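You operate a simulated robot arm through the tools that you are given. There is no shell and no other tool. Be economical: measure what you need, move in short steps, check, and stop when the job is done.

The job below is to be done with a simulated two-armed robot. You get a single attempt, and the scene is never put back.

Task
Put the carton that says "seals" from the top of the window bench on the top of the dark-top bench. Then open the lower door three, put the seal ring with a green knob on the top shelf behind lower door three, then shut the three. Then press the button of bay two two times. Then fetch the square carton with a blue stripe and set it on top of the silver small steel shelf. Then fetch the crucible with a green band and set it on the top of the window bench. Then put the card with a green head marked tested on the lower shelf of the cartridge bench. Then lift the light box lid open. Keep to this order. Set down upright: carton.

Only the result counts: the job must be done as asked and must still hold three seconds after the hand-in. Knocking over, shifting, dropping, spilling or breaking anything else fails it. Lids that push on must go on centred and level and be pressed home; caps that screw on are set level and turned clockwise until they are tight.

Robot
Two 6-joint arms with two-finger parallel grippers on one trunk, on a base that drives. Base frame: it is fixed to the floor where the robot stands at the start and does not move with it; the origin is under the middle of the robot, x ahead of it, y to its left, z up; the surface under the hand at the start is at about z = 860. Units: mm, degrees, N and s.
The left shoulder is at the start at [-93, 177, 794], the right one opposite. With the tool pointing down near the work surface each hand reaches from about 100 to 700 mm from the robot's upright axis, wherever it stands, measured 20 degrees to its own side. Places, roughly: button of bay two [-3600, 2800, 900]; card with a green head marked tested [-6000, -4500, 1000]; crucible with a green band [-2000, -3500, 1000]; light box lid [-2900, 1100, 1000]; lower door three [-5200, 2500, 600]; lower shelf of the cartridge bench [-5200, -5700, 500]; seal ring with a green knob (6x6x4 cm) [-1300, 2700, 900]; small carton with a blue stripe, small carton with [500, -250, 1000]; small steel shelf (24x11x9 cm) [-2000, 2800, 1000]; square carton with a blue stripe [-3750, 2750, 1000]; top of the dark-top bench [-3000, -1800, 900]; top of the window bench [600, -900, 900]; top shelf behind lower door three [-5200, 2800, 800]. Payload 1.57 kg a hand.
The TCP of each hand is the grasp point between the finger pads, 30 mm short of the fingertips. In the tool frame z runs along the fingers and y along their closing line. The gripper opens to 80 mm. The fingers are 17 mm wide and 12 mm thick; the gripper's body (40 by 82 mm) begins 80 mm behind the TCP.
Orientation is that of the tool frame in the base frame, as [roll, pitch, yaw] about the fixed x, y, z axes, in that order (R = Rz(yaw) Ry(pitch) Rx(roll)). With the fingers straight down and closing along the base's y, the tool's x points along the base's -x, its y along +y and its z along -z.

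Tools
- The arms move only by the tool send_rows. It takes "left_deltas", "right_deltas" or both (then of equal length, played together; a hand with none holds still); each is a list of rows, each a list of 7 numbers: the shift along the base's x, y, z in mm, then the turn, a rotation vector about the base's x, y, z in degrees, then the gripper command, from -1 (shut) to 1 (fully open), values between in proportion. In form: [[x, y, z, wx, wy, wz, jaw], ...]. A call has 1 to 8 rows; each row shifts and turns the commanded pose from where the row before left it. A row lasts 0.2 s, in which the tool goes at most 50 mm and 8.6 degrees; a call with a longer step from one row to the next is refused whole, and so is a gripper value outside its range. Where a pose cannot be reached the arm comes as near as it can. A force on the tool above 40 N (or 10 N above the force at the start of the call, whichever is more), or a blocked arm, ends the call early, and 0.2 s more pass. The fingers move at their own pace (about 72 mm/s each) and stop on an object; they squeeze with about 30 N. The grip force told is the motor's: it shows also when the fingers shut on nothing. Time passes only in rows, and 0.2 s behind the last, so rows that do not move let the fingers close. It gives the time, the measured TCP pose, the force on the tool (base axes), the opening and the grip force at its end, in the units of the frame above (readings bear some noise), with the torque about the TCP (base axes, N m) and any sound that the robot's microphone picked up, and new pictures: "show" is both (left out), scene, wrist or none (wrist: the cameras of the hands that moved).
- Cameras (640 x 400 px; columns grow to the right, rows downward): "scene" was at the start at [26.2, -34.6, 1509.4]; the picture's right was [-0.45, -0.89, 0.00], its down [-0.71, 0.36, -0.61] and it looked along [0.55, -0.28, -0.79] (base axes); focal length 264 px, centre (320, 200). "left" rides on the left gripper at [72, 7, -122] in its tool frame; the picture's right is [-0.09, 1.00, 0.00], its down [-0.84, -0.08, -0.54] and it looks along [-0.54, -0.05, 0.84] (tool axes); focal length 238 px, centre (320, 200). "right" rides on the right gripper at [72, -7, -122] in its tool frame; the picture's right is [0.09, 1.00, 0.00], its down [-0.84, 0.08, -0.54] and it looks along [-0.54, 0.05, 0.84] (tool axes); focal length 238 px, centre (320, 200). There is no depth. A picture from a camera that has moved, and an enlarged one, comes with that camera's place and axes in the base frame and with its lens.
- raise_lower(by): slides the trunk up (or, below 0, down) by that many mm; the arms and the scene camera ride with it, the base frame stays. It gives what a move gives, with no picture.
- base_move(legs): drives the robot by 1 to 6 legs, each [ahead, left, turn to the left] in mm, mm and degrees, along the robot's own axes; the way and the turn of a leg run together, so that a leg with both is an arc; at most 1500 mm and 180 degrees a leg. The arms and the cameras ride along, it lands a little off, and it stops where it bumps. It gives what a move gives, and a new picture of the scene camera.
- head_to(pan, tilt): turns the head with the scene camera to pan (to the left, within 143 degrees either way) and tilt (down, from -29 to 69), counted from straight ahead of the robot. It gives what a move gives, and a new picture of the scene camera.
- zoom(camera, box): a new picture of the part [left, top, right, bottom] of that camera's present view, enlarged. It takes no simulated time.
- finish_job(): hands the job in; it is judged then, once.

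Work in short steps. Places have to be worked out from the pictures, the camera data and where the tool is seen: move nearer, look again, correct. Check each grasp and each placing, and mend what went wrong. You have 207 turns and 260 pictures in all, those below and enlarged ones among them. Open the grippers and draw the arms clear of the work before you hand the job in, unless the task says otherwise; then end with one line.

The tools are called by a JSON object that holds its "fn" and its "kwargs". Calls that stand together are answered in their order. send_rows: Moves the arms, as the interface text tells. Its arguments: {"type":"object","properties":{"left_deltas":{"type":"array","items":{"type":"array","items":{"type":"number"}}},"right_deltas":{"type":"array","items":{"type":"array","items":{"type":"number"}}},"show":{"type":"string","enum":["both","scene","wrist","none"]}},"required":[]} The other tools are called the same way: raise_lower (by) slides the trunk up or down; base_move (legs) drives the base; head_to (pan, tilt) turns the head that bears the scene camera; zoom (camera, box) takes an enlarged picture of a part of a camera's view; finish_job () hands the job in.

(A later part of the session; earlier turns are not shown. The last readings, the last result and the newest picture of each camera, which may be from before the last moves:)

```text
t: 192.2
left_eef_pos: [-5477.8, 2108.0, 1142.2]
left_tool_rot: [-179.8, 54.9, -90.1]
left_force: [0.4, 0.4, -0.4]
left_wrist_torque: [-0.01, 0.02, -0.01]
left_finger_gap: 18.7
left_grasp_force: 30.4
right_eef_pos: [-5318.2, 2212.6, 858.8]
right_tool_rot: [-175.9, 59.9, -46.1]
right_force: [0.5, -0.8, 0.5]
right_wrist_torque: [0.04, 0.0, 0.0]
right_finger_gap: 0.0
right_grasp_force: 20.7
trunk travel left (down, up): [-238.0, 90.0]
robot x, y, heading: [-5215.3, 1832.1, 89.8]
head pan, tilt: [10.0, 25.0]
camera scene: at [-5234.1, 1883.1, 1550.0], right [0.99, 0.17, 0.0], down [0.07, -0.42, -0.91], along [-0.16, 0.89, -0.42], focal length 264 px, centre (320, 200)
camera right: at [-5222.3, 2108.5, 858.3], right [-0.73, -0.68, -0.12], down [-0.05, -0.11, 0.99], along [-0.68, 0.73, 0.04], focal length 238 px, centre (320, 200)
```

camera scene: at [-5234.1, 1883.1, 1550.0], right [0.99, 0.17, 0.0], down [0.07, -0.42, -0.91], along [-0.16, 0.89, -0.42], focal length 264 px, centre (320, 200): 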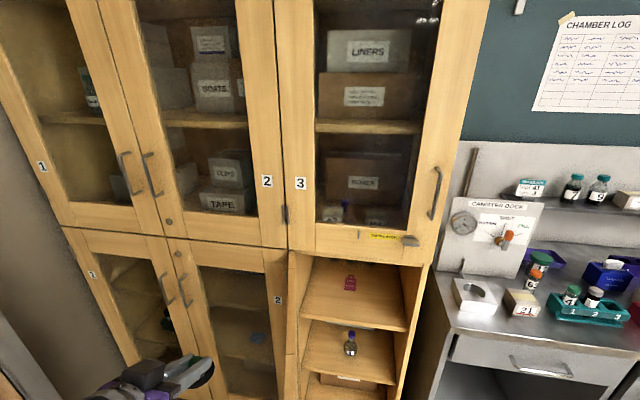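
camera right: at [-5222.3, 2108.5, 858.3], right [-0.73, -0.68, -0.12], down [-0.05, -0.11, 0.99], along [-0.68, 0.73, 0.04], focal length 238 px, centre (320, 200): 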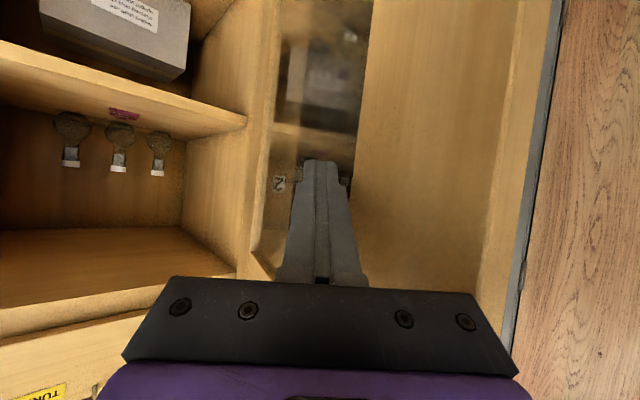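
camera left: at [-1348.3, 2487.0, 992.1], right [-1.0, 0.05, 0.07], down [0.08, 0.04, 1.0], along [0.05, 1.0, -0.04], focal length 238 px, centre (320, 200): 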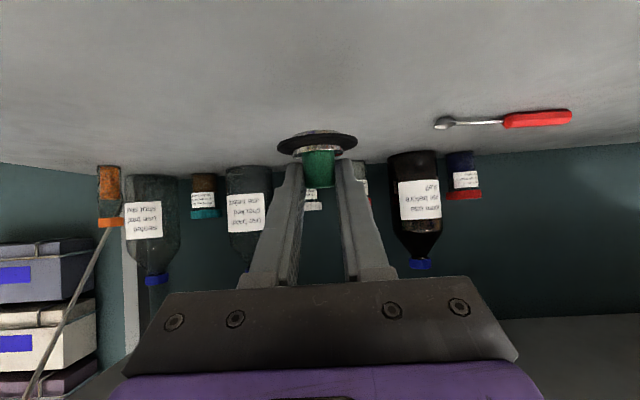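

The door stands wide open (~80–85°). I withdraw the right hand, un-yaw it and raise it.

{"fn": "send_rows", "kwargs": {"right_deltas": [[35, -25, 0, 0, 0, 0, -1], [40, -15, 0, 0, 0, 0, -1], [40, -8, 20, 0, 0, -8, -1], [40, -8, 25, 0, 0, -8, -1], [40, -8, 25, 0, 0, -8, -1], [30, 0, 30, 0, 0, -8, -1], [30, 0, 35, 0, 0, -8, -1], [30, 0, 35, 0, 0, -4, -1]], "show": "none"}}

{"fn": "base_move", "kwargs": {"legs": [[0, -190, 0]]}}

```text
t: 194.0
left_eef_pos: [-5476.5, 2107.6, 1141.9]
left_tool_rot: [-179.8, 55.0, -90.1]
left_force: [0.0, -0.3, -0.5]
left_wrist_torque: [-0.01, 0.02, -0.02]
left_finger_gap: 18.7
left_grasp_force: 30.6
right_eef_pos: [-5033.1, 2147.3, 1032.9]
right_tool_rot: [-175.7, 59.9, -90.2]
right_force: [-0.3, 0.1, -0.2]
right_wrist_torque: [0.0, 0.0, -0.01]
right_finger_gap: 0.3
right_grasp_force: 21.5
trunk travel left (down, up): [-238.0, 90.0]
robot x, y, heading: [-5217.9, 1835.9, 89.8]
head pan, tilt: [10.0, 25.0]
```

```text
t: 196.3
left_eef_pos: [-5286.8, 2107.5, 1141.4]
left_tool_rot: [-179.8, 54.9, -90.1]
left_force: [0.4, 0.4, -0.5]
left_wrist_torque: [-0.02, 0.0, 0.01]
left_finger_gap: 19.0
left_grasp_force: 29.8
right_eef_pos: [-4842.4, 2146.9, 1033.0]
right_tool_rot: [-175.8, 59.9, -90.2]
right_force: [-0.3, 0.5, -1.4]
right_wrist_torque: [0.0, 0.01, -0.02]
right_finger_gap: 0.0
right_grasp_force: 20.6
trunk travel left (down, up): [-238.0, 90.0]
robot x, y, heading: [-5025.5, 1831.1, 89.7]
head pan, tilt: [10.0, 25.0]
camera scene: at [-5043.7, 1882.5, 1550.0], right [0.99, 0.17, 0.0], down [0.07, -0.42, -0.91], along [-0.15, 0.89, -0.42], focal length 264 px, centre (320, 200)
```

scene: 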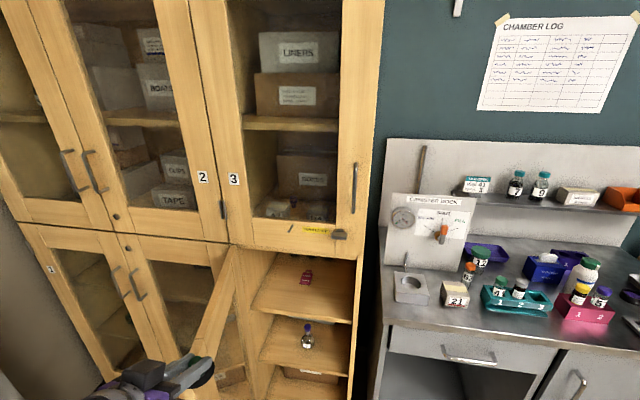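

I bring the left hand (ring) in front of the opening at shelf height.

{"fn": "send_rows", "kwargs": {"left_deltas": [[20, 0, -36, 0, 0, 0, -1], [20, 0, -36, 0, 0, 0, -1], [20, 5, -36, 0, 0, 0, -1], [20, 10, -36, 0, 0, 0, -1], [20, 20, -36, 0, 0, 0, -1], [10, 25, -36, 0, 0, 0, -1], [5, 25, -36, 0, 0, 0, -1], [0, 25, -36, 0, 0, 0, -1]]}}

```text
t: 198.1
left_eef_pos: [-5177.9, 2233.1, 852.3]
left_tool_rot: [-179.8, 54.9, -90.2]
left_force: [-0.4, 0.4, -0.7]
left_wrist_torque: [-0.01, 0.01, 0.0]
left_finger_gap: 18.9
left_grasp_force: 30.1
left hand out of reach, approached as far as the arm can: row 2
right_eef_pos: [-4843.5, 2148.5, 1031.9]
right_tool_rot: [-175.8, 59.8, -90.1]
right_force: [-1.2, 0.9, 0.4]
right_wrist_torque: [-0.02, 0.01, 0.02]
right_finger_gap: 0.0
right_grasp_force: 21.0
trunk travel left (down, up): [-238.0, 90.0]
robot x, y, heading: [-5026.2, 1832.2, 89.6]
head pan, tilt: [10.0, 25.0]
camera scene: at [-5044.0, 1884.7, 1549.9], right [0.99, 0.17, 0.0], down [0.07, -0.42, -0.91], along [-0.15, 0.89, -0.42], focal length 264 px, centre (320, 200)
camera left: at [-5185.4, 2093.8, 863.7], right [-1.0, 0.06, 0.07], down [0.08, 0.04, 1.0], along [0.06, 1.0, -0.04], focal length 238 px, centre (320, 200)
```

scene: 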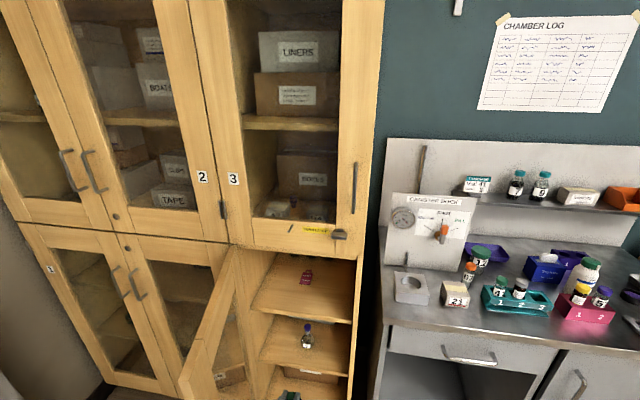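
left: 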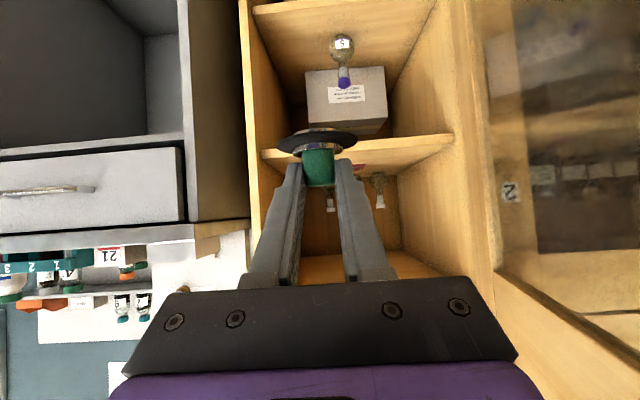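

Shelf top is at about z 757, interior x -5047..-5420. I roll 200 mm ahead, then move the ring in at x≈-5175.

{"fn": "base_move", "kwargs": {"legs": [[200, 0, 0.4]]}}

{"fn": "send_rows", "kwargs": {"left_deltas": [[0, 40, -7, 0, 0, 0, -1], [0, 45, -7, 0, 0, 0, -1], [0, 45, -7, 0, 0, 0, -1], [0, 45, 0, 0, 0, 0, -1], [0, 40, 0, 0, 0, 0, -1]]}}

```text
t: 199.7
left_eef_pos: [-5182.1, 2431.4, 853.4]
left_tool_rot: [-179.8, 54.9, -89.8]
left_force: [-0.8, -0.5, 0.2]
left_wrist_torque: [0.0, 0.03, 0.01]
left_finger_gap: 19.1
left_grasp_force: 30.3
right_eef_pos: [-4846.3, 2346.7, 1032.8]
right_tool_rot: [-175.8, 60.0, -89.7]
right_force: [1.0, 0.1, 0.8]
right_wrist_torque: [0.0, -0.02, -0.02]
right_finger_gap: 0.1
right_grasp_force: 21.2
trunk travel left (down, up): [-238.0, 90.0]
robot x, y, heading: [-5031.0, 2029.1, 90.4]
head pan, tilt: [10.0, 25.0]
camera scene: at [-5044.3, 2080.6, 1549.9], right [0.98, 0.18, 0.0], down [0.08, -0.42, -0.91], along [-0.16, 0.89, -0.42], focal length 264 px, centre (320, 200)
```

scene: 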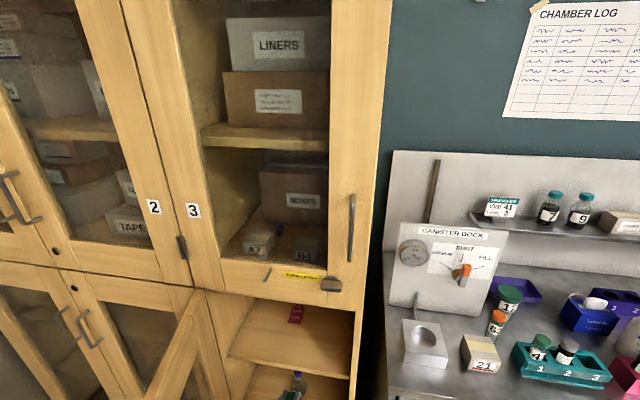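

```text
t: 200.9
left_eef_pos: [-5186.4, 2648.6, 831.2]
left_tool_rot: [-179.8, 54.9, -89.7]
left_force: [0.4, 0.0, -0.7]
left_wrist_torque: [-0.06, 0.0, 0.01]
left_finger_gap: 18.7
left_grasp_force: 30.0
right_eef_pos: [-4845.3, 2346.2, 1032.6]
right_tool_rot: [-175.7, 59.8, -89.7]
right_force: [-0.1, 0.6, 0.1]
right_wrist_torque: [0.01, -0.02, 0.01]
right_finger_gap: 0.1
right_grasp_force: 20.9
trunk travel left (down, up): [-238.0, 90.0]
robot x, y, heading: [-5027.1, 2028.1, 90.0]
head pan, tilt: [10.0, 25.0]
camera scene: at [-5044.4, 2081.0, 1549.9], right [0.98, 0.18, 0.0], down [0.08, -0.42, -0.91], along [-0.16, 0.89, -0.42], focal length 264 px, centre (320, 200)
camera left: at [-5192.2, 2507.3, 841.7], right [-1.0, 0.05, 0.07], down [0.08, 0.04, 1.0], along [0.05, 1.0, -0.04], focal length 238 px, centre (320, 200)
```

scene: 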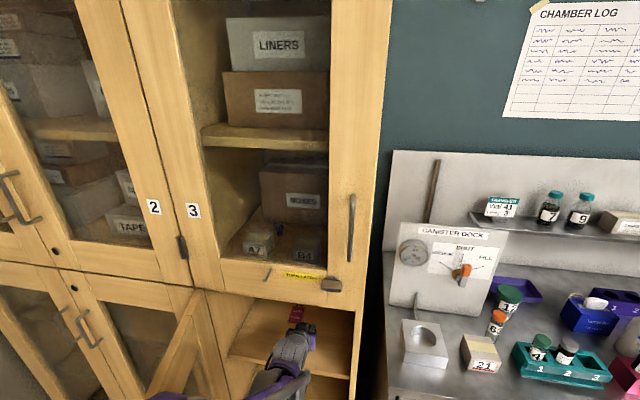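
left: 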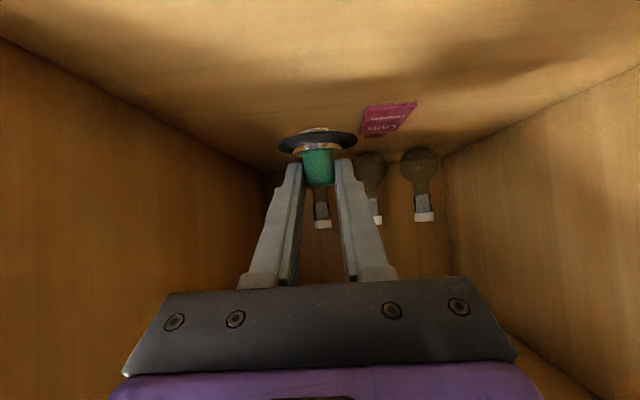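

The ring is well inside, clear of the pink card. I lower gently until contact.

{"fn": "send_rows", "kwargs": {"left_deltas": [[6, -4, -14, 0, 0, 0, -1], [0, 0, -8, 0, 0, 0, -1], [0, 0, -5, 0, 0, 0, -1], [0, 0, -4, 0, 0, 0, -1], [0, 0, -3, 0, 0, 0, -1], [0, 0, -3, 0, 0, 0, -1]], "show": "wrist"}}

```text
t: 202.3
left_eef_pos: [-5175.6, 2641.7, 795.0]
left_tool_rot: [-179.8, 55.0, -89.7]
left_force: [0.6, 0.1, -0.3]
left_wrist_torque: [-0.01, -0.02, -0.01]
left_finger_gap: 19.1
left_grasp_force: 29.6
right_eef_pos: [-4846.0, 2345.4, 1033.0]
right_tool_rot: [-175.8, 59.9, -89.7]
right_force: [0.6, 0.7, -0.3]
right_wrist_torque: [0.01, -0.01, 0.0]
right_finger_gap: 0.0
right_grasp_force: 21.5
trunk travel left (down, up): [-238.0, 90.0]
robot x, y, heading: [-5028.5, 2032.1, 90.5]
head pan, tilt: [10.0, 25.0]
camera left: at [-5181.6, 2500.1, 806.9], right [-1.0, 0.05, 0.07], down [0.08, 0.04, 1.0], along [0.05, 1.0, -0.04], focal length 238 px, centre (320, 200)
```

left: 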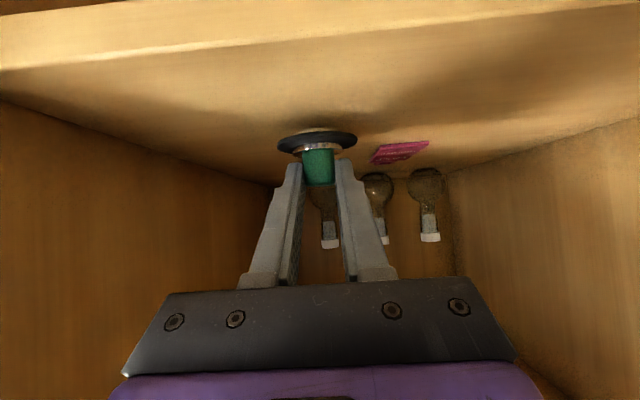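

No contact yet; I lower further in 3 mm rows.

{"fn": "send_rows", "kwargs": {"left_deltas": [[0, 0, -4, 0, 0, 0, -1], [0, 0, -3, 0, 0, 0, -1], [0, 0, -3, 0, 0, 0, -1], [0, 0, -3, 0, 0, 0, -1], [0, 0, -3, 0, 0, 0, -1], [0, 0, -3, 0, 0, 0, -1]], "show": "wrist"}}

```text
t: 203.5
left_eef_pos: [-5175.8, 2639.4, 785.4]
left_tool_rot: [-179.7, 55.8, -89.8]
left_force: [-0.1, -5.4, 21.0]
left_wrist_torque: [0.3, -0.03, -0.02]
left_finger_gap: 19.3
left_grasp_force: 29.9
right_eef_pos: [-4844.9, 2343.9, 1033.3]
right_tool_rot: [-175.7, 60.0, -89.7]
right_force: [0.4, 0.1, 0.5]
right_wrist_torque: [0.04, -0.01, -0.01]
right_finger_gap: 0.0
right_grasp_force: 21.2
trunk travel left (down, up): [-238.0, 90.0]
robot x, y, heading: [-5027.4, 2030.4, 90.2]
head pan, tilt: [10.0, 25.0]
stopped in row 5 (left hand): the force on the tool passed its limit at 42 N (the readings are from after the stop); the commanded pose is now the measured one
camera left: at [-5181.7, 2499.1, 794.4], right [-1.0, 0.05, 0.07], down [0.08, 0.02, 1.0], along [0.05, 1.0, -0.03], focal length 238 px, centre (320, 200)
```

left: 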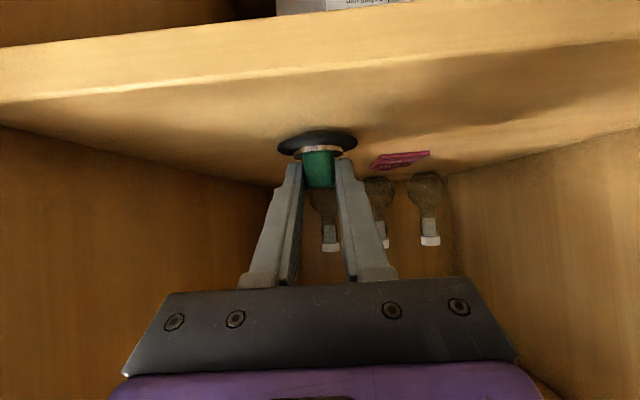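

Contact at TCP z 785. I open the fingers and draw straight back.

{"fn": "send_rows", "kwargs": {"left_deltas": [[0, 0, 0, 0, 0, 0, 0.2], [0, 0, 0, 0, 0, 0, 0.2], [0, 0, 3, 0, 0, 0, 0.2], [0, -15, 3, 0, 0, 0, 0.2], [0, -35, 10, 0, 0, 0, 0.2], [0, -45, 10, 0, 0, 0, 0.2]], "show": "wrist"}}

```text
t: 204.9
left_eef_pos: [-5175.3, 2544.8, 810.8]
left_tool_rot: [-179.8, 55.5, -89.9]
left_force: [0.5, -0.2, 0.2]
left_wrist_torque: [0.02, -0.01, -0.02]
left_finger_gap: 47.9
left_grasp_force: 0.1
right_eef_pos: [-4846.4, 2344.7, 1032.4]
right_tool_rot: [-175.7, 60.0, -89.7]
right_force: [-0.1, -0.3, -0.8]
right_wrist_torque: [0.03, -0.01, -0.01]
right_finger_gap: 0.0
right_grasp_force: 21.2
trunk travel left (down, up): [-238.0, 90.0]
robot x, y, heading: [-5031.5, 2032.0, 90.3]
head pan, tilt: [10.0, 25.0]
camera left: at [-5181.3, 2403.7, 821.1], right [-1.0, 0.05, 0.07], down [0.08, 0.03, 1.0], along [0.05, 1.0, -0.03], focal length 238 px, centre (320, 200)
```

left: 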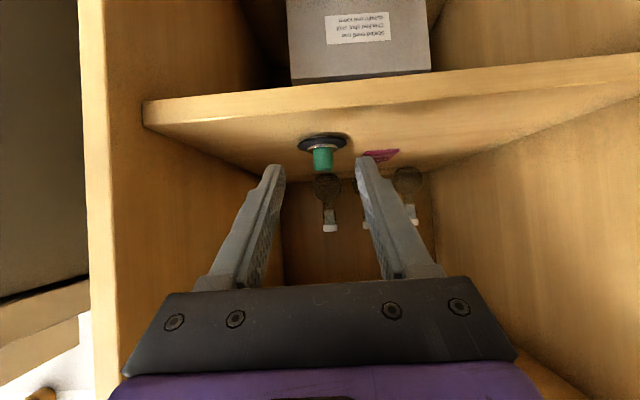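

The ring sits flat on the top shelf. I close the left hand, back out fully, and go round to the outer (left) side of the door to push it shut.

{"fn": "send_rows", "kwargs": {"left_deltas": [[0, -40, 10, 0, 0, 0, -1], [0, -40, 10, 0, 0, 0, -1], [0, -40, 10, 0, 0, 0, -1]], "show": "none"}}

{"fn": "base_move", "kwargs": {"legs": [[-370, 0, 0], [0, 340, 0]]}}

{"fn": "head_to", "kwargs": {"pan": 10, "tilt": 40}}

```text
t: 205.7
left_eef_pos: [-5174.7, 2424.8, 837.8]
left_tool_rot: [-179.8, 55.5, -89.8]
left_force: [0.8, -0.4, 0.7]
left_wrist_torque: [0.0, 0.01, -0.02]
left_finger_gap: 0.0
left_grasp_force: 21.4
right_eef_pos: [-4846.2, 2344.2, 1032.4]
right_tool_rot: [-175.8, 59.9, -89.7]
right_force: [0.3, -0.4, 0.3]
right_wrist_torque: [-0.01, 0.0, 0.01]
right_finger_gap: 0.1
right_grasp_force: 21.3
trunk travel left (down, up): [-238.0, 90.0]
robot x, y, heading: [-5026.0, 2031.3, 90.6]
head pan, tilt: [10.0, 25.0]
```

```text
t: 211.2
left_eef_pos: [-5516.1, 2046.3, 835.8]
left_tool_rot: [-179.8, 55.4, -89.1]
left_force: [-0.2, -0.3, -0.7]
left_wrist_torque: [0.0, -0.01, -0.02]
left_finger_gap: 0.0
left_grasp_force: 21.3
right_eef_pos: [-5184.8, 1968.9, 1032.2]
right_tool_rot: [-175.9, 59.9, -89.0]
right_force: [0.3, -0.5, 0.4]
right_wrist_torque: [0.04, -0.02, 0.0]
right_finger_gap: 0.0
right_grasp_force: 21.4
trunk travel left (down, up): [-238.0, 90.0]
robot x, y, heading: [-5366.3, 1649.8, 90.6]
head pan, tilt: [10.0, 25.0]
camera scene: at [-5381.5, 1700.2, 1550.0], right [0.98, 0.19, 0.0], down [0.08, -0.41, -0.91], along [-0.17, 0.89, -0.42], focal length 264 px, centre (320, 200)
```

scene: 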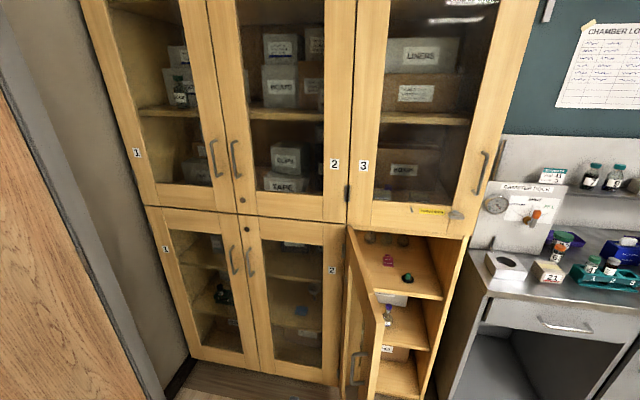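

```text
t: 212.0
left_eef_pos: [-5515.1, 2046.4, 837.0]
left_tool_rot: [-179.8, 55.5, -89.1]
left_force: [-0.1, 0.6, 0.4]
left_wrist_torque: [-0.03, 0.0, 0.0]
left_finger_gap: 0.0
left_grasp_force: 21.6
right_eef_pos: [-5186.2, 1967.8, 1032.4]
right_tool_rot: [-175.9, 59.9, -89.1]
right_force: [0.5, 0.1, 0.4]
right_wrist_torque: [-0.02, 0.03, 0.02]
right_finger_gap: 0.0
right_grasp_force: 21.6
trunk travel left (down, up): [-238.0, 90.0]
robot x, y, heading: [-5367.6, 1653.2, 91.0]
head pan, tilt: [10.0, 40.0]
camera scene: at [-5379.9, 1693.2, 1526.7], right [0.98, 0.19, 0.0], down [0.12, -0.63, -0.77], along [-0.14, 0.75, -0.64], focal length 264 px, centre (320, 200)
```

scene: 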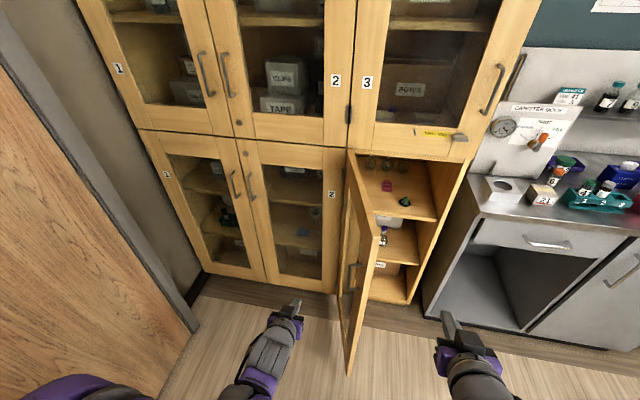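

Ring is on the shelf next to the pink card. Door edge is at about [-5312, 2187]. I move the left hand forward beside its outer face, then right until contact.

{"fn": "send_rows", "kwargs": {"left_deltas": [[0, 45, 0, 0, 0, 0, -1], [10, 45, 0, 0, 0, 0, -1], [20, 45, 0, 0, 0, 0, -1], [25, 45, 0, 0, 0, 0, -1], [20, 10, 0, 0, 0, 0, -1], [10, 5, 0, 0, 0, 0, -1], [10, 5, 0, 0, 0, 0, -1], [10, 5, 0, 0, 0, 0, -1]], "show": "scene"}}

```text
refused: row 4 steps farther than a row can; nothing moved
```

{"fn": "send_rows", "kwargs": {"left_deltas": [[0, 45, 0, 0, 0, 0, -1], [10, 45, 0, 0, 0, 0, -1], [20, 45, 0, 0, 0, 0, -1], [20, 45, 0, 0, 0, 0, -1], [20, 10, 0, 0, 0, 0, -1], [15, 5, 0, 0, 0, 0, -1], [10, 5, 0, 0, 0, 0, -1], [10, 5, 0, 0, 0, 0, -1]], "show": "scene"}}

```text
t: 213.8
left_eef_pos: [-5410.6, 2249.0, 836.6]
left_tool_rot: [-179.9, 55.3, -89.1]
left_force: [0.5, 0.3, 0.2]
left_wrist_torque: [0.02, 0.01, 0.01]
left_finger_gap: 0.0
left_grasp_force: 21.1
right_eef_pos: [-5185.9, 1967.1, 1031.7]
right_tool_rot: [-175.8, 60.0, -89.2]
right_force: [0.3, 0.2, -0.1]
right_wrist_torque: [0.01, 0.04, -0.04]
right_finger_gap: 0.2
right_grasp_force: 21.2
trunk travel left (down, up): [-238.0, 90.0]
robot x, y, heading: [-5365.1, 1650.1, 91.1]
head pan, tilt: [10.0, 40.0]
camera scene: at [-5379.8, 1693.4, 1526.6], right [0.98, 0.19, 0.0], down [0.12, -0.63, -0.77], along [-0.14, 0.75, -0.64], focal length 264 px, centre (320, 200)
```

scene: 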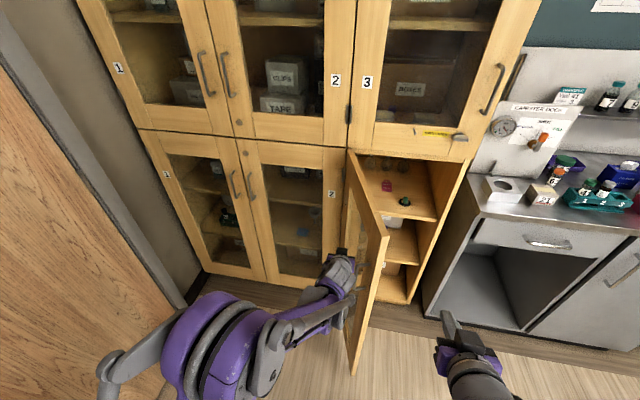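

It is touching and moving the door. I push on gently to the right and forward.

{"fn": "send_rows", "kwargs": {"left_deltas": [[10, 4, 0, 0, 0, 0, -1], [14, 6, 0, 0, 0, 0, -1], [15, 7, 0, 0, 0, 0, -1], [16, 8, 0, 0, 0, 0, -1], [16, 9, 0, 0, 0, 0, -1], [16, 10, 0, 0, 0, 0, -1], [16, 11, 0, 0, 0, 0, -1], [16, 12, 0, 0, 0, 0, -1]], "show": "scene"}}

```text
t: 215.6
left_eef_pos: [-5290.4, 2317.3, 836.3]
left_tool_rot: [-179.8, 55.4, -89.1]
left_force: [0.4, 0.2, -0.7]
left_wrist_torque: [0.02, 0.0, 0.0]
left_finger_gap: 0.0
left_grasp_force: 21.3
right_eef_pos: [-5185.1, 1968.2, 1031.0]
right_tool_rot: [-175.7, 59.9, -89.1]
right_force: [0.7, -0.5, 0.1]
right_wrist_torque: [0.0, 0.03, -0.03]
right_finger_gap: 0.0
right_grasp_force: 21.0
trunk travel left (down, up): [-238.0, 90.0]
robot x, y, heading: [-5361.7, 1652.7, 90.9]
head pan, tilt: [10.0, 40.0]
camera scene: at [-5379.6, 1693.6, 1526.6], right [0.98, 0.19, 0.0], down [0.12, -0.63, -0.77], along [-0.14, 0.75, -0.64], focal length 264 px, centre (320, 200)
```

scene: 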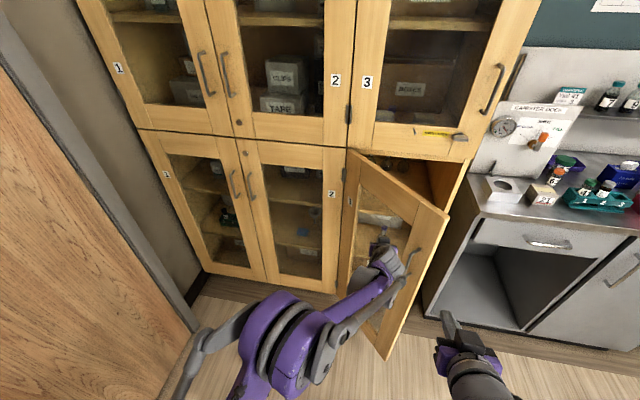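

Door half shut. I draw the hand back, roll the base closer, and then push the door the rest of the way.

{"fn": "send_rows", "kwargs": {"left_deltas": [[-10, -45, 0, 0, 0, 0, -1], [0, -48, 0, 0, 0, 0, -1], [0, -48, 0, 0, 0, 0, -1], [0, -48, 0, 0, 0, 0, -1], [0, -30, 0, 0, 0, 0, -1]], "show": "none"}}

{"fn": "base_move", "kwargs": {"legs": [[190, -70, -1]]}}

```text
t: 216.8
left_eef_pos: [-5301.7, 2099.4, 836.6]
left_tool_rot: [-179.7, 55.5, -89.1]
left_force: [0.0, -0.8, 0.5]
left_wrist_torque: [0.0, -0.01, 0.03]
left_finger_gap: 0.0
left_grasp_force: 21.1
right_eef_pos: [-5185.7, 1968.2, 1033.5]
right_tool_rot: [-175.8, 59.9, -89.0]
right_force: [-1.3, 0.4, 0.7]
right_wrist_torque: [0.03, 0.01, 0.04]
right_finger_gap: 0.0
right_grasp_force: 21.4
trunk travel left (down, up): [-238.0, 90.0]
robot x, y, heading: [-5363.3, 1651.4, 91.0]
head pan, tilt: [10.0, 40.0]
```

```text
t: 218.4
left_eef_pos: [-5225.4, 2295.7, 838.1]
left_tool_rot: [-179.8, 55.4, -90.3]
left_force: [-0.4, 0.3, -0.9]
left_wrist_torque: [-0.03, -0.02, 0.01]
left_finger_gap: 0.0
left_grasp_force: 21.2
right_eef_pos: [-5111.6, 2160.6, 1032.1]
right_tool_rot: [-175.8, 59.9, -90.2]
right_force: [-0.8, 0.0, -0.2]
right_wrist_torque: [0.01, -0.01, 0.02]
right_finger_gap: 0.2
right_grasp_force: 21.5
trunk travel left (down, up): [-238.0, 90.0]
robot x, y, heading: [-5298.5, 1843.1, 89.7]
head pan, tilt: [10.0, 40.0]
camera scene: at [-5311.7, 1889.0, 1526.6], right [0.99, 0.17, 0.0], down [0.11, -0.63, -0.77], along [-0.13, 0.75, -0.64], focal length 264 px, centre (320, 200)
```

scene: 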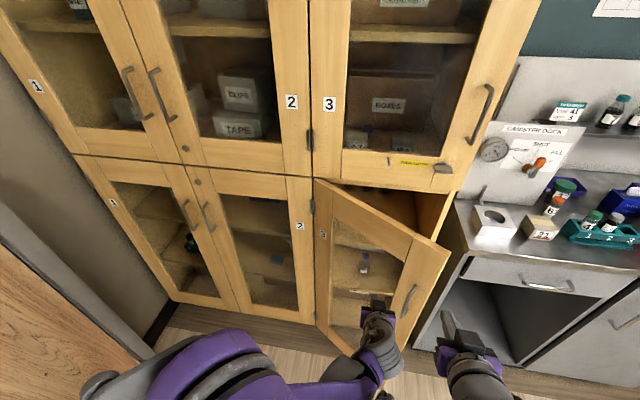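

I raise the hand above the handle to push on the wooden frame rather than the glass.

{"fn": "send_rows", "kwargs": {"left_deltas": [[0, -20, 40, 0, 0, 0, -1], [20, -20, 40, 0, 0, 0, -1], [35, 0, 35, 0, 0, 0, -1], [35, 0, 20, 0, 0, 0, -1], [0, 20, 0, 0, 0, 0, -1], [0, 12, 0, 0, 0, 0, -1], [0, 12, 0, 0, 0, 0, -1], [0, 12, 0, 0, 0, 0, -1]], "show": "both"}}

```text
t: 219.2
left_eef_pos: [-5194.2, 2255.2, 931.1]
left_tool_rot: [179.6, 55.4, -89.9]
left_force: [-0.6, 1.1, 0.9]
left_wrist_torque: [0.0, -0.01, 0.02]
left_finger_gap: 0.0
left_grasp_force: 21.6
right_eef_pos: [-5108.9, 2158.9, 1034.9]
right_tool_rot: [-174.7, 60.0, -89.7]
right_force: [15.8, 0.3, 0.7]
right_wrist_torque: [-0.12, 0.47, 1.31]
right_finger_gap: 0.0
right_grasp_force: 21.6
trunk travel left (down, up): [-238.0, 90.0]
robot x, y, heading: [-5299.5, 1842.5, 89.8]
head pan, tilt: [10.0, 40.0]
stopped in row 3 (right hand): the force on the tool passed its limit at 127 N (the readings are from after the stop); the commanded pose is now the measured one
camera scene: at [-5312.1, 1888.8, 1526.6], right [0.99, 0.17, 0.0], down [0.11, -0.63, -0.77], along [-0.13, 0.75, -0.64], focal length 264 px, centre (320, 200)
camera left: at [-5199.5, 2114.3, 941.0], right [-1.0, 0.05, 0.08], down [0.08, 0.03, 1.0], along [0.04, 1.0, -0.03], focal length 238 px, centre (320, 200)
```

scene: 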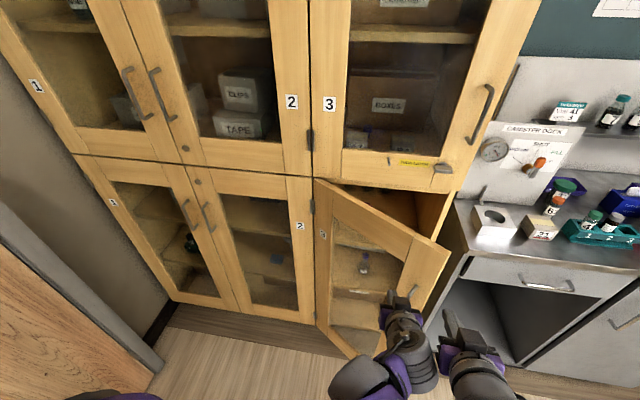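
left: 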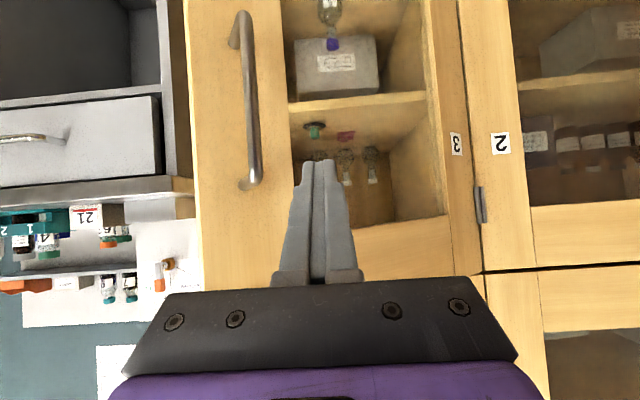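

The left hand touched the right hand. I move the left hand away to the left and use the right hand, which is already in the right place, to push the frame.

{"fn": "send_rows", "kwargs": {"left_deltas": [[-40, -20, 0, 0, 0, 0, -1], [-40, -20, 0, 0, 0, 0, -1], [-40, -20, 10, 0, 0, 0, -1], [-40, 0, 20, 0, 0, 0, -1], [0, 0, 0, 0, 0, 0, -1], [0, 0, 0, 0, 0, 0, -1]], "right_deltas": [[0, 0, 0, 0, 0, 0, -1], [0, 0, 0, 0, 0, 0, -1], [0, 30, -25, 0, 0, 0, -1], [-10, 40, -20, 0, 0, 0, -1], [-5, 40, -5, 0, 0, 0, -1], [0, 20, 0, 0, 0, 0, -1]], "show": "both"}}

```text
t: 220.6
left_eef_pos: [-5351.6, 2195.2, 958.7]
left_tool_rot: [179.8, 55.5, -89.9]
left_force: [-0.5, -0.7, 0.4]
left_wrist_torque: [-0.04, 0.0, 0.0]
left_finger_gap: 0.3
left_grasp_force: 21.4
right_eef_pos: [-5125.1, 2291.1, 986.2]
right_tool_rot: [-175.1, 59.9, -89.9]
right_force: [0.2, -0.9, 0.0]
right_wrist_torque: [0.0, -0.02, 0.01]
right_finger_gap: 0.0
right_grasp_force: 21.2
trunk travel left (down, up): [-238.0, 90.0]
robot x, y, heading: [-5296.3, 1850.6, 89.9]
head pan, tilt: [10.0, 40.0]
camera scene: at [-5312.2, 1888.9, 1526.6], right [0.99, 0.17, 0.0], down [0.11, -0.63, -0.77], along [-0.13, 0.75, -0.64], focal length 264 px, centre (320, 200)
camera right: at [-5129.7, 2148.8, 985.5], right [-0.99, 0.03, -0.12], down [-0.12, -0.04, 0.99], along [0.02, 1.0, 0.05], focal length 238 px, centre (320, 200)
camera left: at [-5356.5, 2054.4, 968.6], right [-1.0, 0.05, 0.08], down [0.08, 0.03, 1.0], along [0.05, 1.0, -0.03], focal length 238 px, centre (320, 200)
```

scene: 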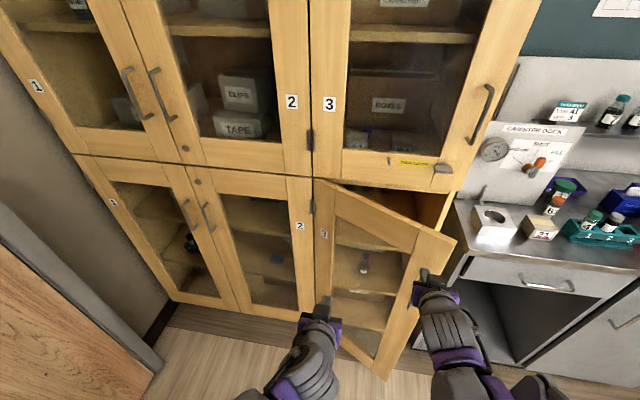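
right: 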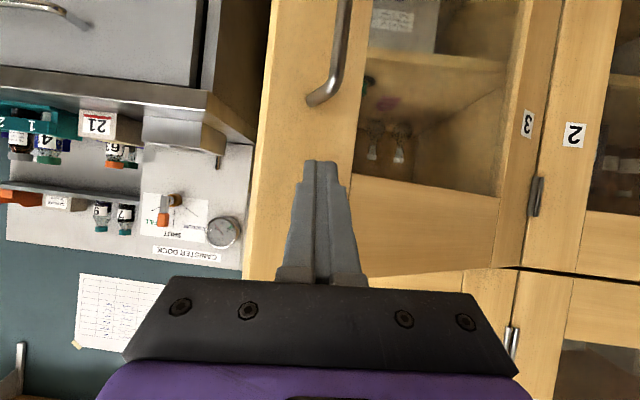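
left: 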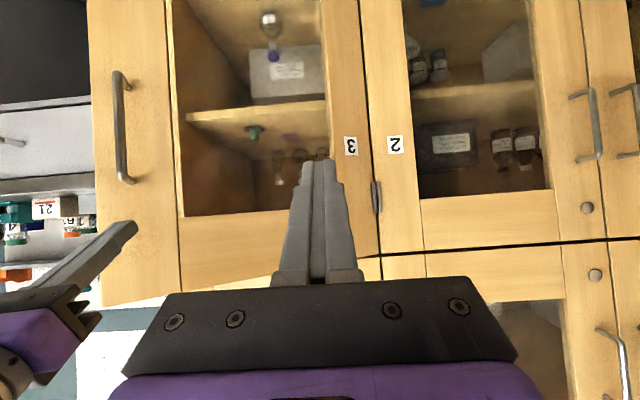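

Clear contact line on the frame above the handle. I push forward in slow rows.

{"fn": "send_rows", "kwargs": {"right_deltas": [[5, 12, 0, 0, 0, 0, -1], [7, 14, 0, 0, 0, 0, -1], [7, 15, 0, 0, 0, 0, -1], [6, 16, 0, 0, 0, 0, -1], [6, 16, 0, 0, 0, 0, -1], [5, 17, 0, 0, 0, 0, -1], [5, 17, 0, 0, 0, 0, -1], [4, 17, 0, 0, 0, 0, -1]], "show": "scene"}}

```text
t: 222.4
left_eef_pos: [-5350.0, 2195.4, 957.4]
left_tool_rot: [179.9, 55.4, -90.0]
left_force: [-1.9, 0.3, 0.0]
left_wrist_torque: [0.02, 0.03, 0.02]
left_finger_gap: 0.0
left_grasp_force: 21.3
right_eef_pos: [-5078.7, 2415.1, 986.2]
right_tool_rot: [-175.1, 60.1, -89.9]
right_force: [-0.5, 0.1, -0.6]
right_wrist_torque: [0.01, 0.0, 0.0]
right_finger_gap: 0.1
right_grasp_force: 21.0
trunk travel left (down, up): [-238.0, 90.0]
robot x, y, heading: [-5296.3, 1845.5, 89.8]
head pan, tilt: [10.0, 40.0]
camera scene: at [-5311.9, 1889.3, 1526.6], right [0.99, 0.17, 0.0], down [0.11, -0.63, -0.77], along [-0.13, 0.75, -0.64], focal length 264 px, centre (320, 200)
```

scene: 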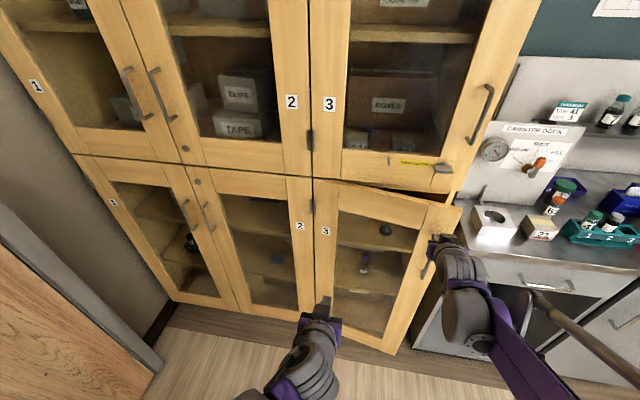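

Nearly shut; I continue until it seats.

{"fn": "send_rows", "kwargs": {"right_deltas": [[4, 16, 0, 0, 0, 0, -1], [3, 16, 0, 0, 0, 0, -1], [2, 15, 0, 0, 0, 0, -1], [2, 14, 0, 0, 0, 0, -1], [0, 12, 0, 0, 0, 0, -1], [0, 10, 0, 0, 0, 0, -1], [0, 8, 0, 0, 0, 0, -1], [0, 8, 0, 0, 0, 0, -1]], "show": "scene"}}

```text
t: 223.9
left_eef_pos: [-5351.0, 2190.5, 959.6]
left_tool_rot: [179.9, 55.6, -90.0]
left_force: [0.1, 0.2, -0.2]
left_wrist_torque: [0.04, -0.02, -0.03]
left_finger_gap: 0.1
left_grasp_force: 21.3
right_eef_pos: [-5065.9, 2494.2, 986.6]
right_tool_rot: [-175.0, 59.6, -90.0]
right_force: [-1.7, -22.8, 8.2]
right_wrist_torque: [0.1, 0.12, 0.09]
right_finger_gap: 0.0
right_grasp_force: 21.7
trunk travel left (down, up): [-238.0, 90.0]
robot x, y, heading: [-5299.2, 1846.8, 89.8]
head pan, tilt: [10.0, 40.0]
stopped in row 7 (right hand): the force on the tool passed its limit at 50 N (the readings are from after the stop); the commanded pose is now the measured one
camera scene: at [-5313.0, 1883.3, 1526.9], right [0.99, 0.17, 0.0], down [0.11, -0.63, -0.77], along [-0.13, 0.76, -0.64], focal length 264 px, centre (320, 200)
```

scene: 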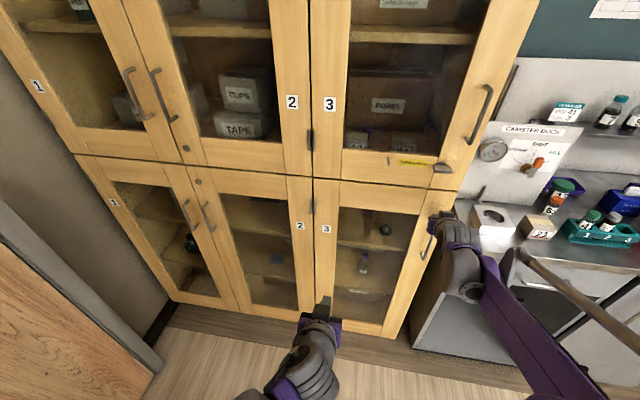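

Door three is shut, with the ring visible behind it. I retract both hands and drive to the bays on the wooden counter.

{"fn": "send_rows", "kwargs": {"left_deltas": [[0, -30, 20, 0, 0, 0, -1], [0, -30, 20, 0, 0, 0, -1], [0, 0, 20, 0, 0, 0, -1], [0, 0, 20, 0, 0, 0, -1], [0, 0, 20, 0, 0, 0, -1]], "right_deltas": [[0, -20, 10, 0, 0, 0, -1], [0, -40, 15, 0, 0, 0, -1], [0, -45, 15, 0, 0, 0, -1], [0, -45, 15, 0, 0, 0, -1], [0, -45, 15, 0, 0, 0, -1]], "show": "none"}}

{"fn": "base_move", "kwargs": {"legs": [[-150, 0, 0], [0, -1500, 0], [150, -150, 0]]}}

{"fn": "head_to", "kwargs": {"pan": 0, "tilt": 25}}

```text
t: 225.1
left_eef_pos: [-5349.7, 2134.2, 1060.2]
left_tool_rot: [179.9, 55.5, -90.1]
left_force: [0.2, -0.3, 0.7]
left_wrist_torque: [0.05, 0.01, 0.0]
left_finger_gap: 0.0
left_grasp_force: 21.6
right_eef_pos: [-5066.3, 2307.4, 1055.5]
right_tool_rot: [-174.9, 59.6, -89.9]
right_force: [-0.5, -1.1, 0.3]
right_wrist_torque: [-0.03, 0.0, 0.01]
right_finger_gap: 0.0
right_grasp_force: 21.0
trunk travel left (down, up): [-238.0, 90.0]
robot x, y, heading: [-5298.8, 1847.1, 89.5]
head pan, tilt: [10.0, 40.0]
```

```text
t: 240.5
left_eef_pos: [-3758.8, 2153.5, 1059.2]
left_tool_rot: [179.8, 55.4, -88.5]
left_force: [-0.1, 0.3, 0.1]
left_wrist_torque: [0.01, 0.01, 0.02]
left_finger_gap: 0.1
left_grasp_force: 21.6
right_eef_pos: [-3481.2, 2335.0, 1055.6]
right_tool_rot: [-175.0, 59.5, -88.4]
right_force: [-0.3, -0.5, 0.4]
right_wrist_torque: [0.03, -0.01, -0.02]
right_finger_gap: 0.2
right_grasp_force: 21.6
trunk travel left (down, up): [-238.0, 90.0]
robot x, y, heading: [-3698.9, 1860.5, 91.0]
head pan, tilt: [10.0, 40.0]
camera scene: at [-3716.6, 1907.6, 1526.6], right [0.98, 0.19, 0.0], down [0.12, -0.63, -0.77], along [-0.15, 0.75, -0.64], focal length 264 px, centre (320, 200)
```

scene: 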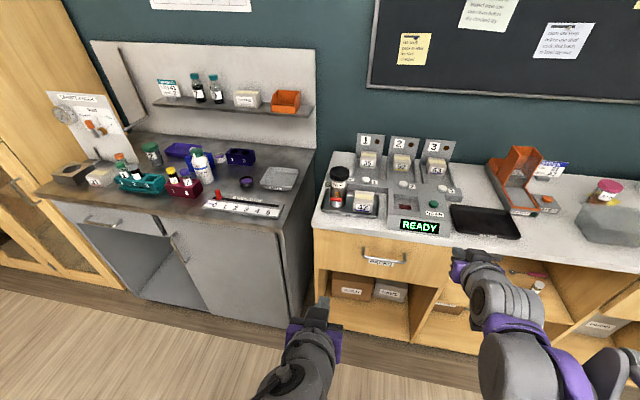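

```text
t: 241.3
left_eef_pos: [-3760.5, 2153.0, 1057.8]
left_tool_rot: [179.8, 55.4, -88.5]
left_force: [-0.4, -0.5, 0.5]
left_wrist_torque: [0.02, -0.04, 0.01]
left_finger_gap: 0.0
left_grasp_force: 21.4
right_eef_pos: [-3482.1, 2334.7, 1055.4]
right_tool_rot: [-175.1, 59.5, -88.4]
right_force: [-0.3, -0.5, -0.9]
right_wrist_torque: [-0.02, 0.03, 0.02]
right_finger_gap: 0.0
right_grasp_force: 21.5
trunk travel left (down, up): [-238.0, 90.0]
robot x, y, heading: [-3701.4, 1864.7, 91.1]
head pan, tilt: [0.0, 25.0]
camera scene: at [-3702.4, 1916.0, 1549.9], right [1.0, 0.02, 0.0], down [0.01, -0.42, -0.91], along [-0.02, 0.91, -0.42], focal length 264 px, centre (320, 200)
```

scene: 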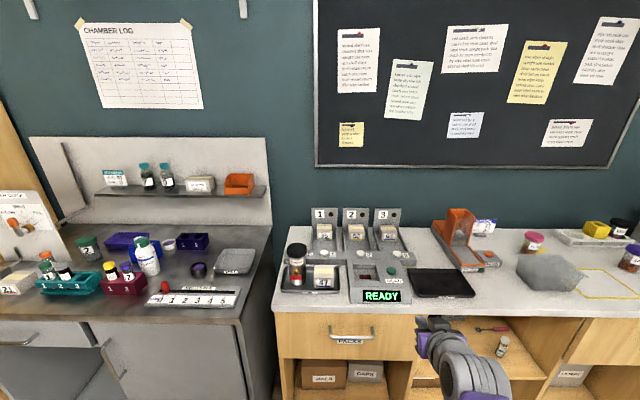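

{"fn": "zoom", "kwargs": {"camera": "scene", "box": [270, 195, 430, 315]}}

```text
3.33 times, centred on (350, 255) of scene
camera zoom: at [-3702.4, 1916.0, 1549.9], right [1.0, 0.02, 0.0], down [0.01, -0.42, -0.91], along [-0.02, 0.91, -0.42], focal length 881 px, centre (220, 17)
```

zoom: 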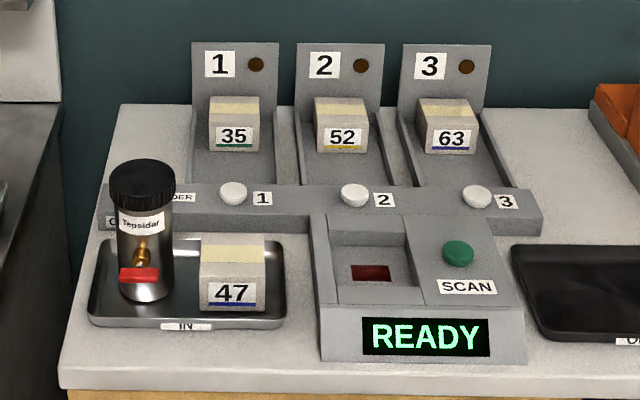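

Bay 2's white button is near [-3564, 2777]; the blue-striped square carton "47" is in the IN tray near [-3707, 2615]. I turn the right tool back to vertical, raise the left a bit, and roll closer.

{"fn": "send_rows", "kwargs": {"left_deltas": [[0, -10, 10, 0, 0, 0, -1], [0, -10, 10, 0, 0, 0, -1], [0, -10, 10, 0, 0, 0, -1], [0, -10, 10, 0, 0, 0, -1], [0, -10, 10, 0, 0, 0, -1], [0, 0, 10, 0, 0, 0, -1], [0, 0, 10, 0, 0, 0, -1], [0, 0, 10, 0, 0, 0, -1]], "right_deltas": [[-5, -12, 8, -7.45, 0, 0, -1], [-5, -12, 8, -7.45, 0, 0, -1], [-5, -12, 8, -7.45, 0, 0, -1], [-5, -12, 8, -7.45, 0, 0, -1], [-5, -12, 8, -7.45, 0, 0, -1], [-5, -12, 8, -7.45, 0, 0, -1], [-5, -12, 8, -7.45, 0, 0, -1], [-5, -12, 8, -7.45, 0, 0, -1]], "show": "none"}}

{"fn": "base_move", "kwargs": {"legs": [[320, 0, -1]]}}

{"fn": "head_to", "kwargs": {"pan": 0, "tilt": 45}}

{"fn": "zoom", "kwargs": {"camera": "right", "box": [0, 0, 640, 400]}}

```text
t: 243.1
left_eef_pos: [-3760.3, 2104.3, 1140.2]
left_tool_rot: [179.8, 55.4, -88.5]
left_force: [0.2, -0.2, -0.5]
left_wrist_torque: [0.04, -0.02, -0.01]
left_finger_gap: 0.1
left_grasp_force: 21.4
right_eef_pos: [-3521.2, 2240.4, 1120.4]
right_tool_rot: [-176.4, -0.3, -89.2]
right_force: [0.2, 0.7, -0.3]
right_wrist_torque: [-0.02, 0.0, 0.02]
right_finger_gap: 0.0
right_grasp_force: 21.0
trunk travel left (down, up): [-238.0, 90.0]
robot x, y, heading: [-3700.3, 1865.6, 91.3]
head pan, tilt: [0.0, 25.0]
```

```text
t: 245.2
left_eef_pos: [-3759.4, 2426.7, 1138.4]
left_tool_rot: [179.8, 55.4, -89.7]
left_force: [-0.2, -0.1, 0.4]
left_wrist_torque: [-0.05, 0.01, 0.0]
left_finger_gap: 0.0
left_grasp_force: 21.2
right_eef_pos: [-3516.9, 2558.6, 1119.1]
right_tool_rot: [-176.4, -0.1, -90.3]
right_force: [-0.5, 0.6, -0.5]
right_wrist_torque: [-0.03, -0.01, -0.02]
right_finger_gap: 0.2
right_grasp_force: 21.3
trunk travel left (down, up): [-238.0, 90.0]
robot x, y, heading: [-3706.1, 2187.4, 90.2]
head pan, tilt: [0.0, 25.0]
camera scene: at [-3704.5, 2238.1, 1549.9], right [1.0, 0.0, 0.0], down [0.0, -0.42, -0.91], along [0.0, 0.91, -0.42], focal length 264 px, centre (320, 200)
```

scene: 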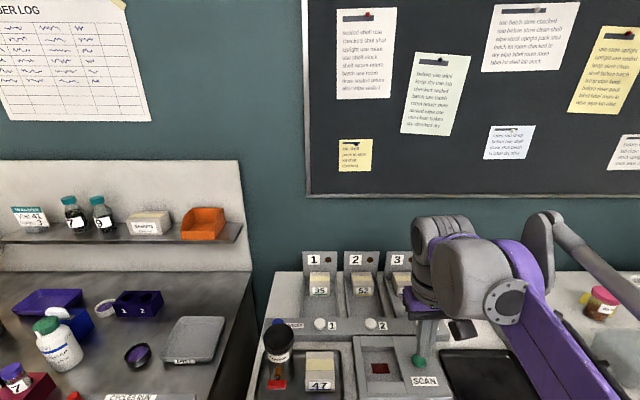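

```text
t: 246.1
left_eef_pos: [-3757.8, 2425.8, 1138.7]
left_tool_rot: [179.9, 55.4, -89.7]
left_force: [-0.2, -0.4, -0.5]
left_wrist_torque: [0.02, -0.02, 0.01]
left_finger_gap: 0.0
left_grasp_force: 21.1
right_eef_pos: [-3516.1, 2557.9, 1118.8]
right_tool_rot: [-176.4, -0.1, -90.5]
right_force: [0.3, 0.4, 0.2]
right_wrist_torque: [0.0, 0.01, -0.01]
right_finger_gap: 0.0
right_grasp_force: 21.1
trunk travel left (down, up): [-238.0, 90.0]
robot x, y, heading: [-3704.2, 2191.1, 90.1]
head pan, tilt: [0.0, 45.0]
camera scene: at [-3704.5, 2226.8, 1519.4], right [1.0, 0.0, 0.0], down [0.0, -0.71, -0.71], along [0.0, 0.71, -0.71], focal length 264 px, centre (320, 200)
```

scene: 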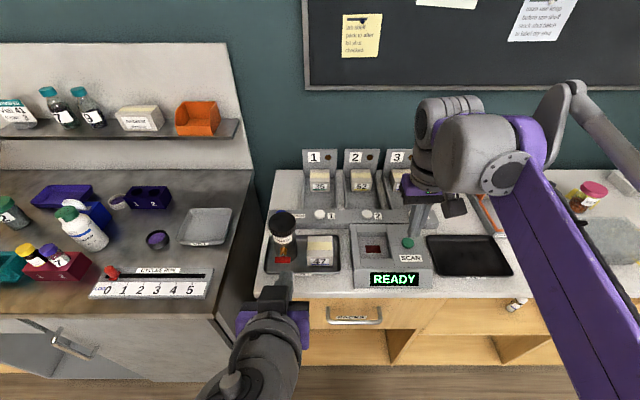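

```text
1.00 times, centred on (320, 200) of right (not enlarged: the box is as wide or as high as the picture)
camera zoom: at [-3518.9, 2485.1, 1242.1], right [-0.99, -0.08, -0.06], down [-0.1, 0.84, 0.53], along [0.01, 0.54, -0.84], focal length 238 px, centre (320, 200)
```

zoom: 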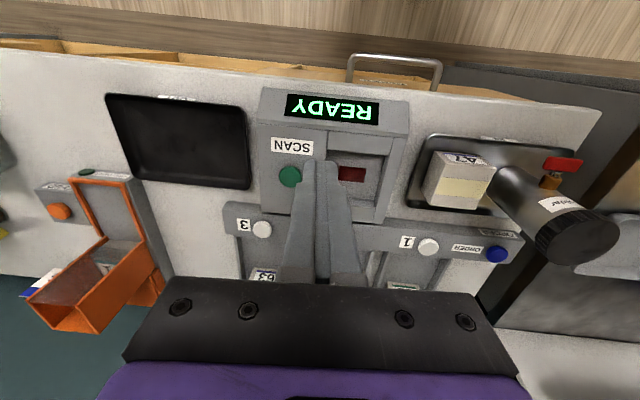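

Button 2 should be midway between buttons 1 and 3, at about [-3560, 2764, 925]. I square the right tool and hover short of it to see it.

{"fn": "send_rows", "kwargs": {"right_deltas": [[-15, 35, -20, 0, 1.8, 0, -1], [-15, 35, -20, 0, 1.8, 0, -1], [-14, 30, -20, 0, 0, 0, -1], [0, 30, -20, 0, 0, 0, -1]], "show": "both"}}

```text
t: 247.1
left_eef_pos: [-3758.2, 2426.7, 1139.5]
left_tool_rot: [179.8, 55.4, -89.6]
left_force: [0.0, 0.5, 0.3]
left_wrist_torque: [0.03, -0.02, 0.0]
left_finger_gap: 0.0
left_grasp_force: 21.7
right_eef_pos: [-3561.6, 2687.2, 1038.4]
right_tool_rot: [179.9, -0.3, -90.4]
right_force: [-0.2, -0.2, -0.4]
right_wrist_torque: [-0.04, 0.01, 0.02]
right_finger_gap: 0.2
right_grasp_force: 21.5
trunk travel left (down, up): [-238.0, 90.0]
robot x, y, heading: [-3703.7, 2182.9, 90.4]
head pan, tilt: [0.0, 45.0]
camera scene: at [-3704.2, 2228.1, 1519.4], right [1.0, 0.0, 0.0], down [0.0, -0.71, -0.71], along [0.0, 0.71, -0.71], focal length 264 px, centre (320, 200)
camera right: at [-3557.1, 2614.4, 1161.9], right [-1.0, -0.08, 0.0], down [-0.07, 0.84, 0.54], along [-0.05, 0.54, -0.84], focal length 238 px, centre (320, 200)
```

scene: 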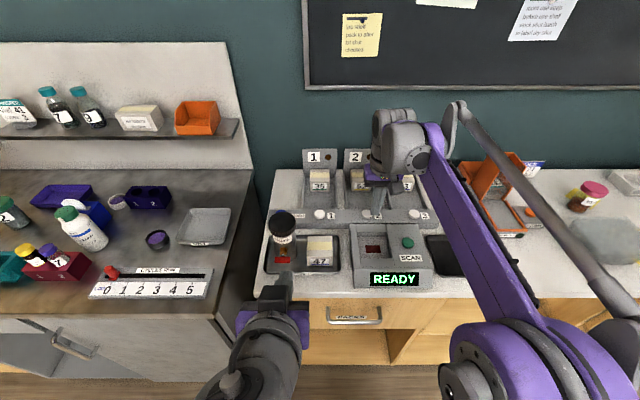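
right: 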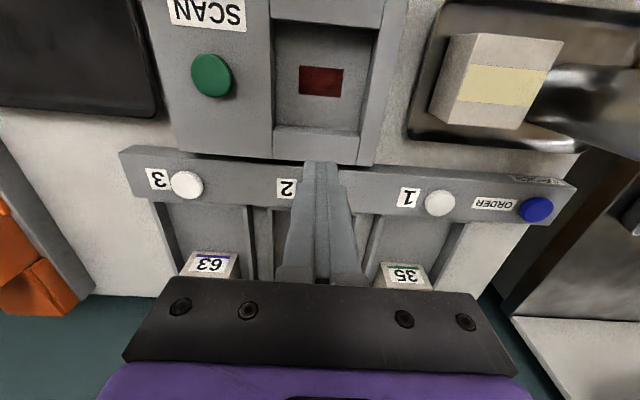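

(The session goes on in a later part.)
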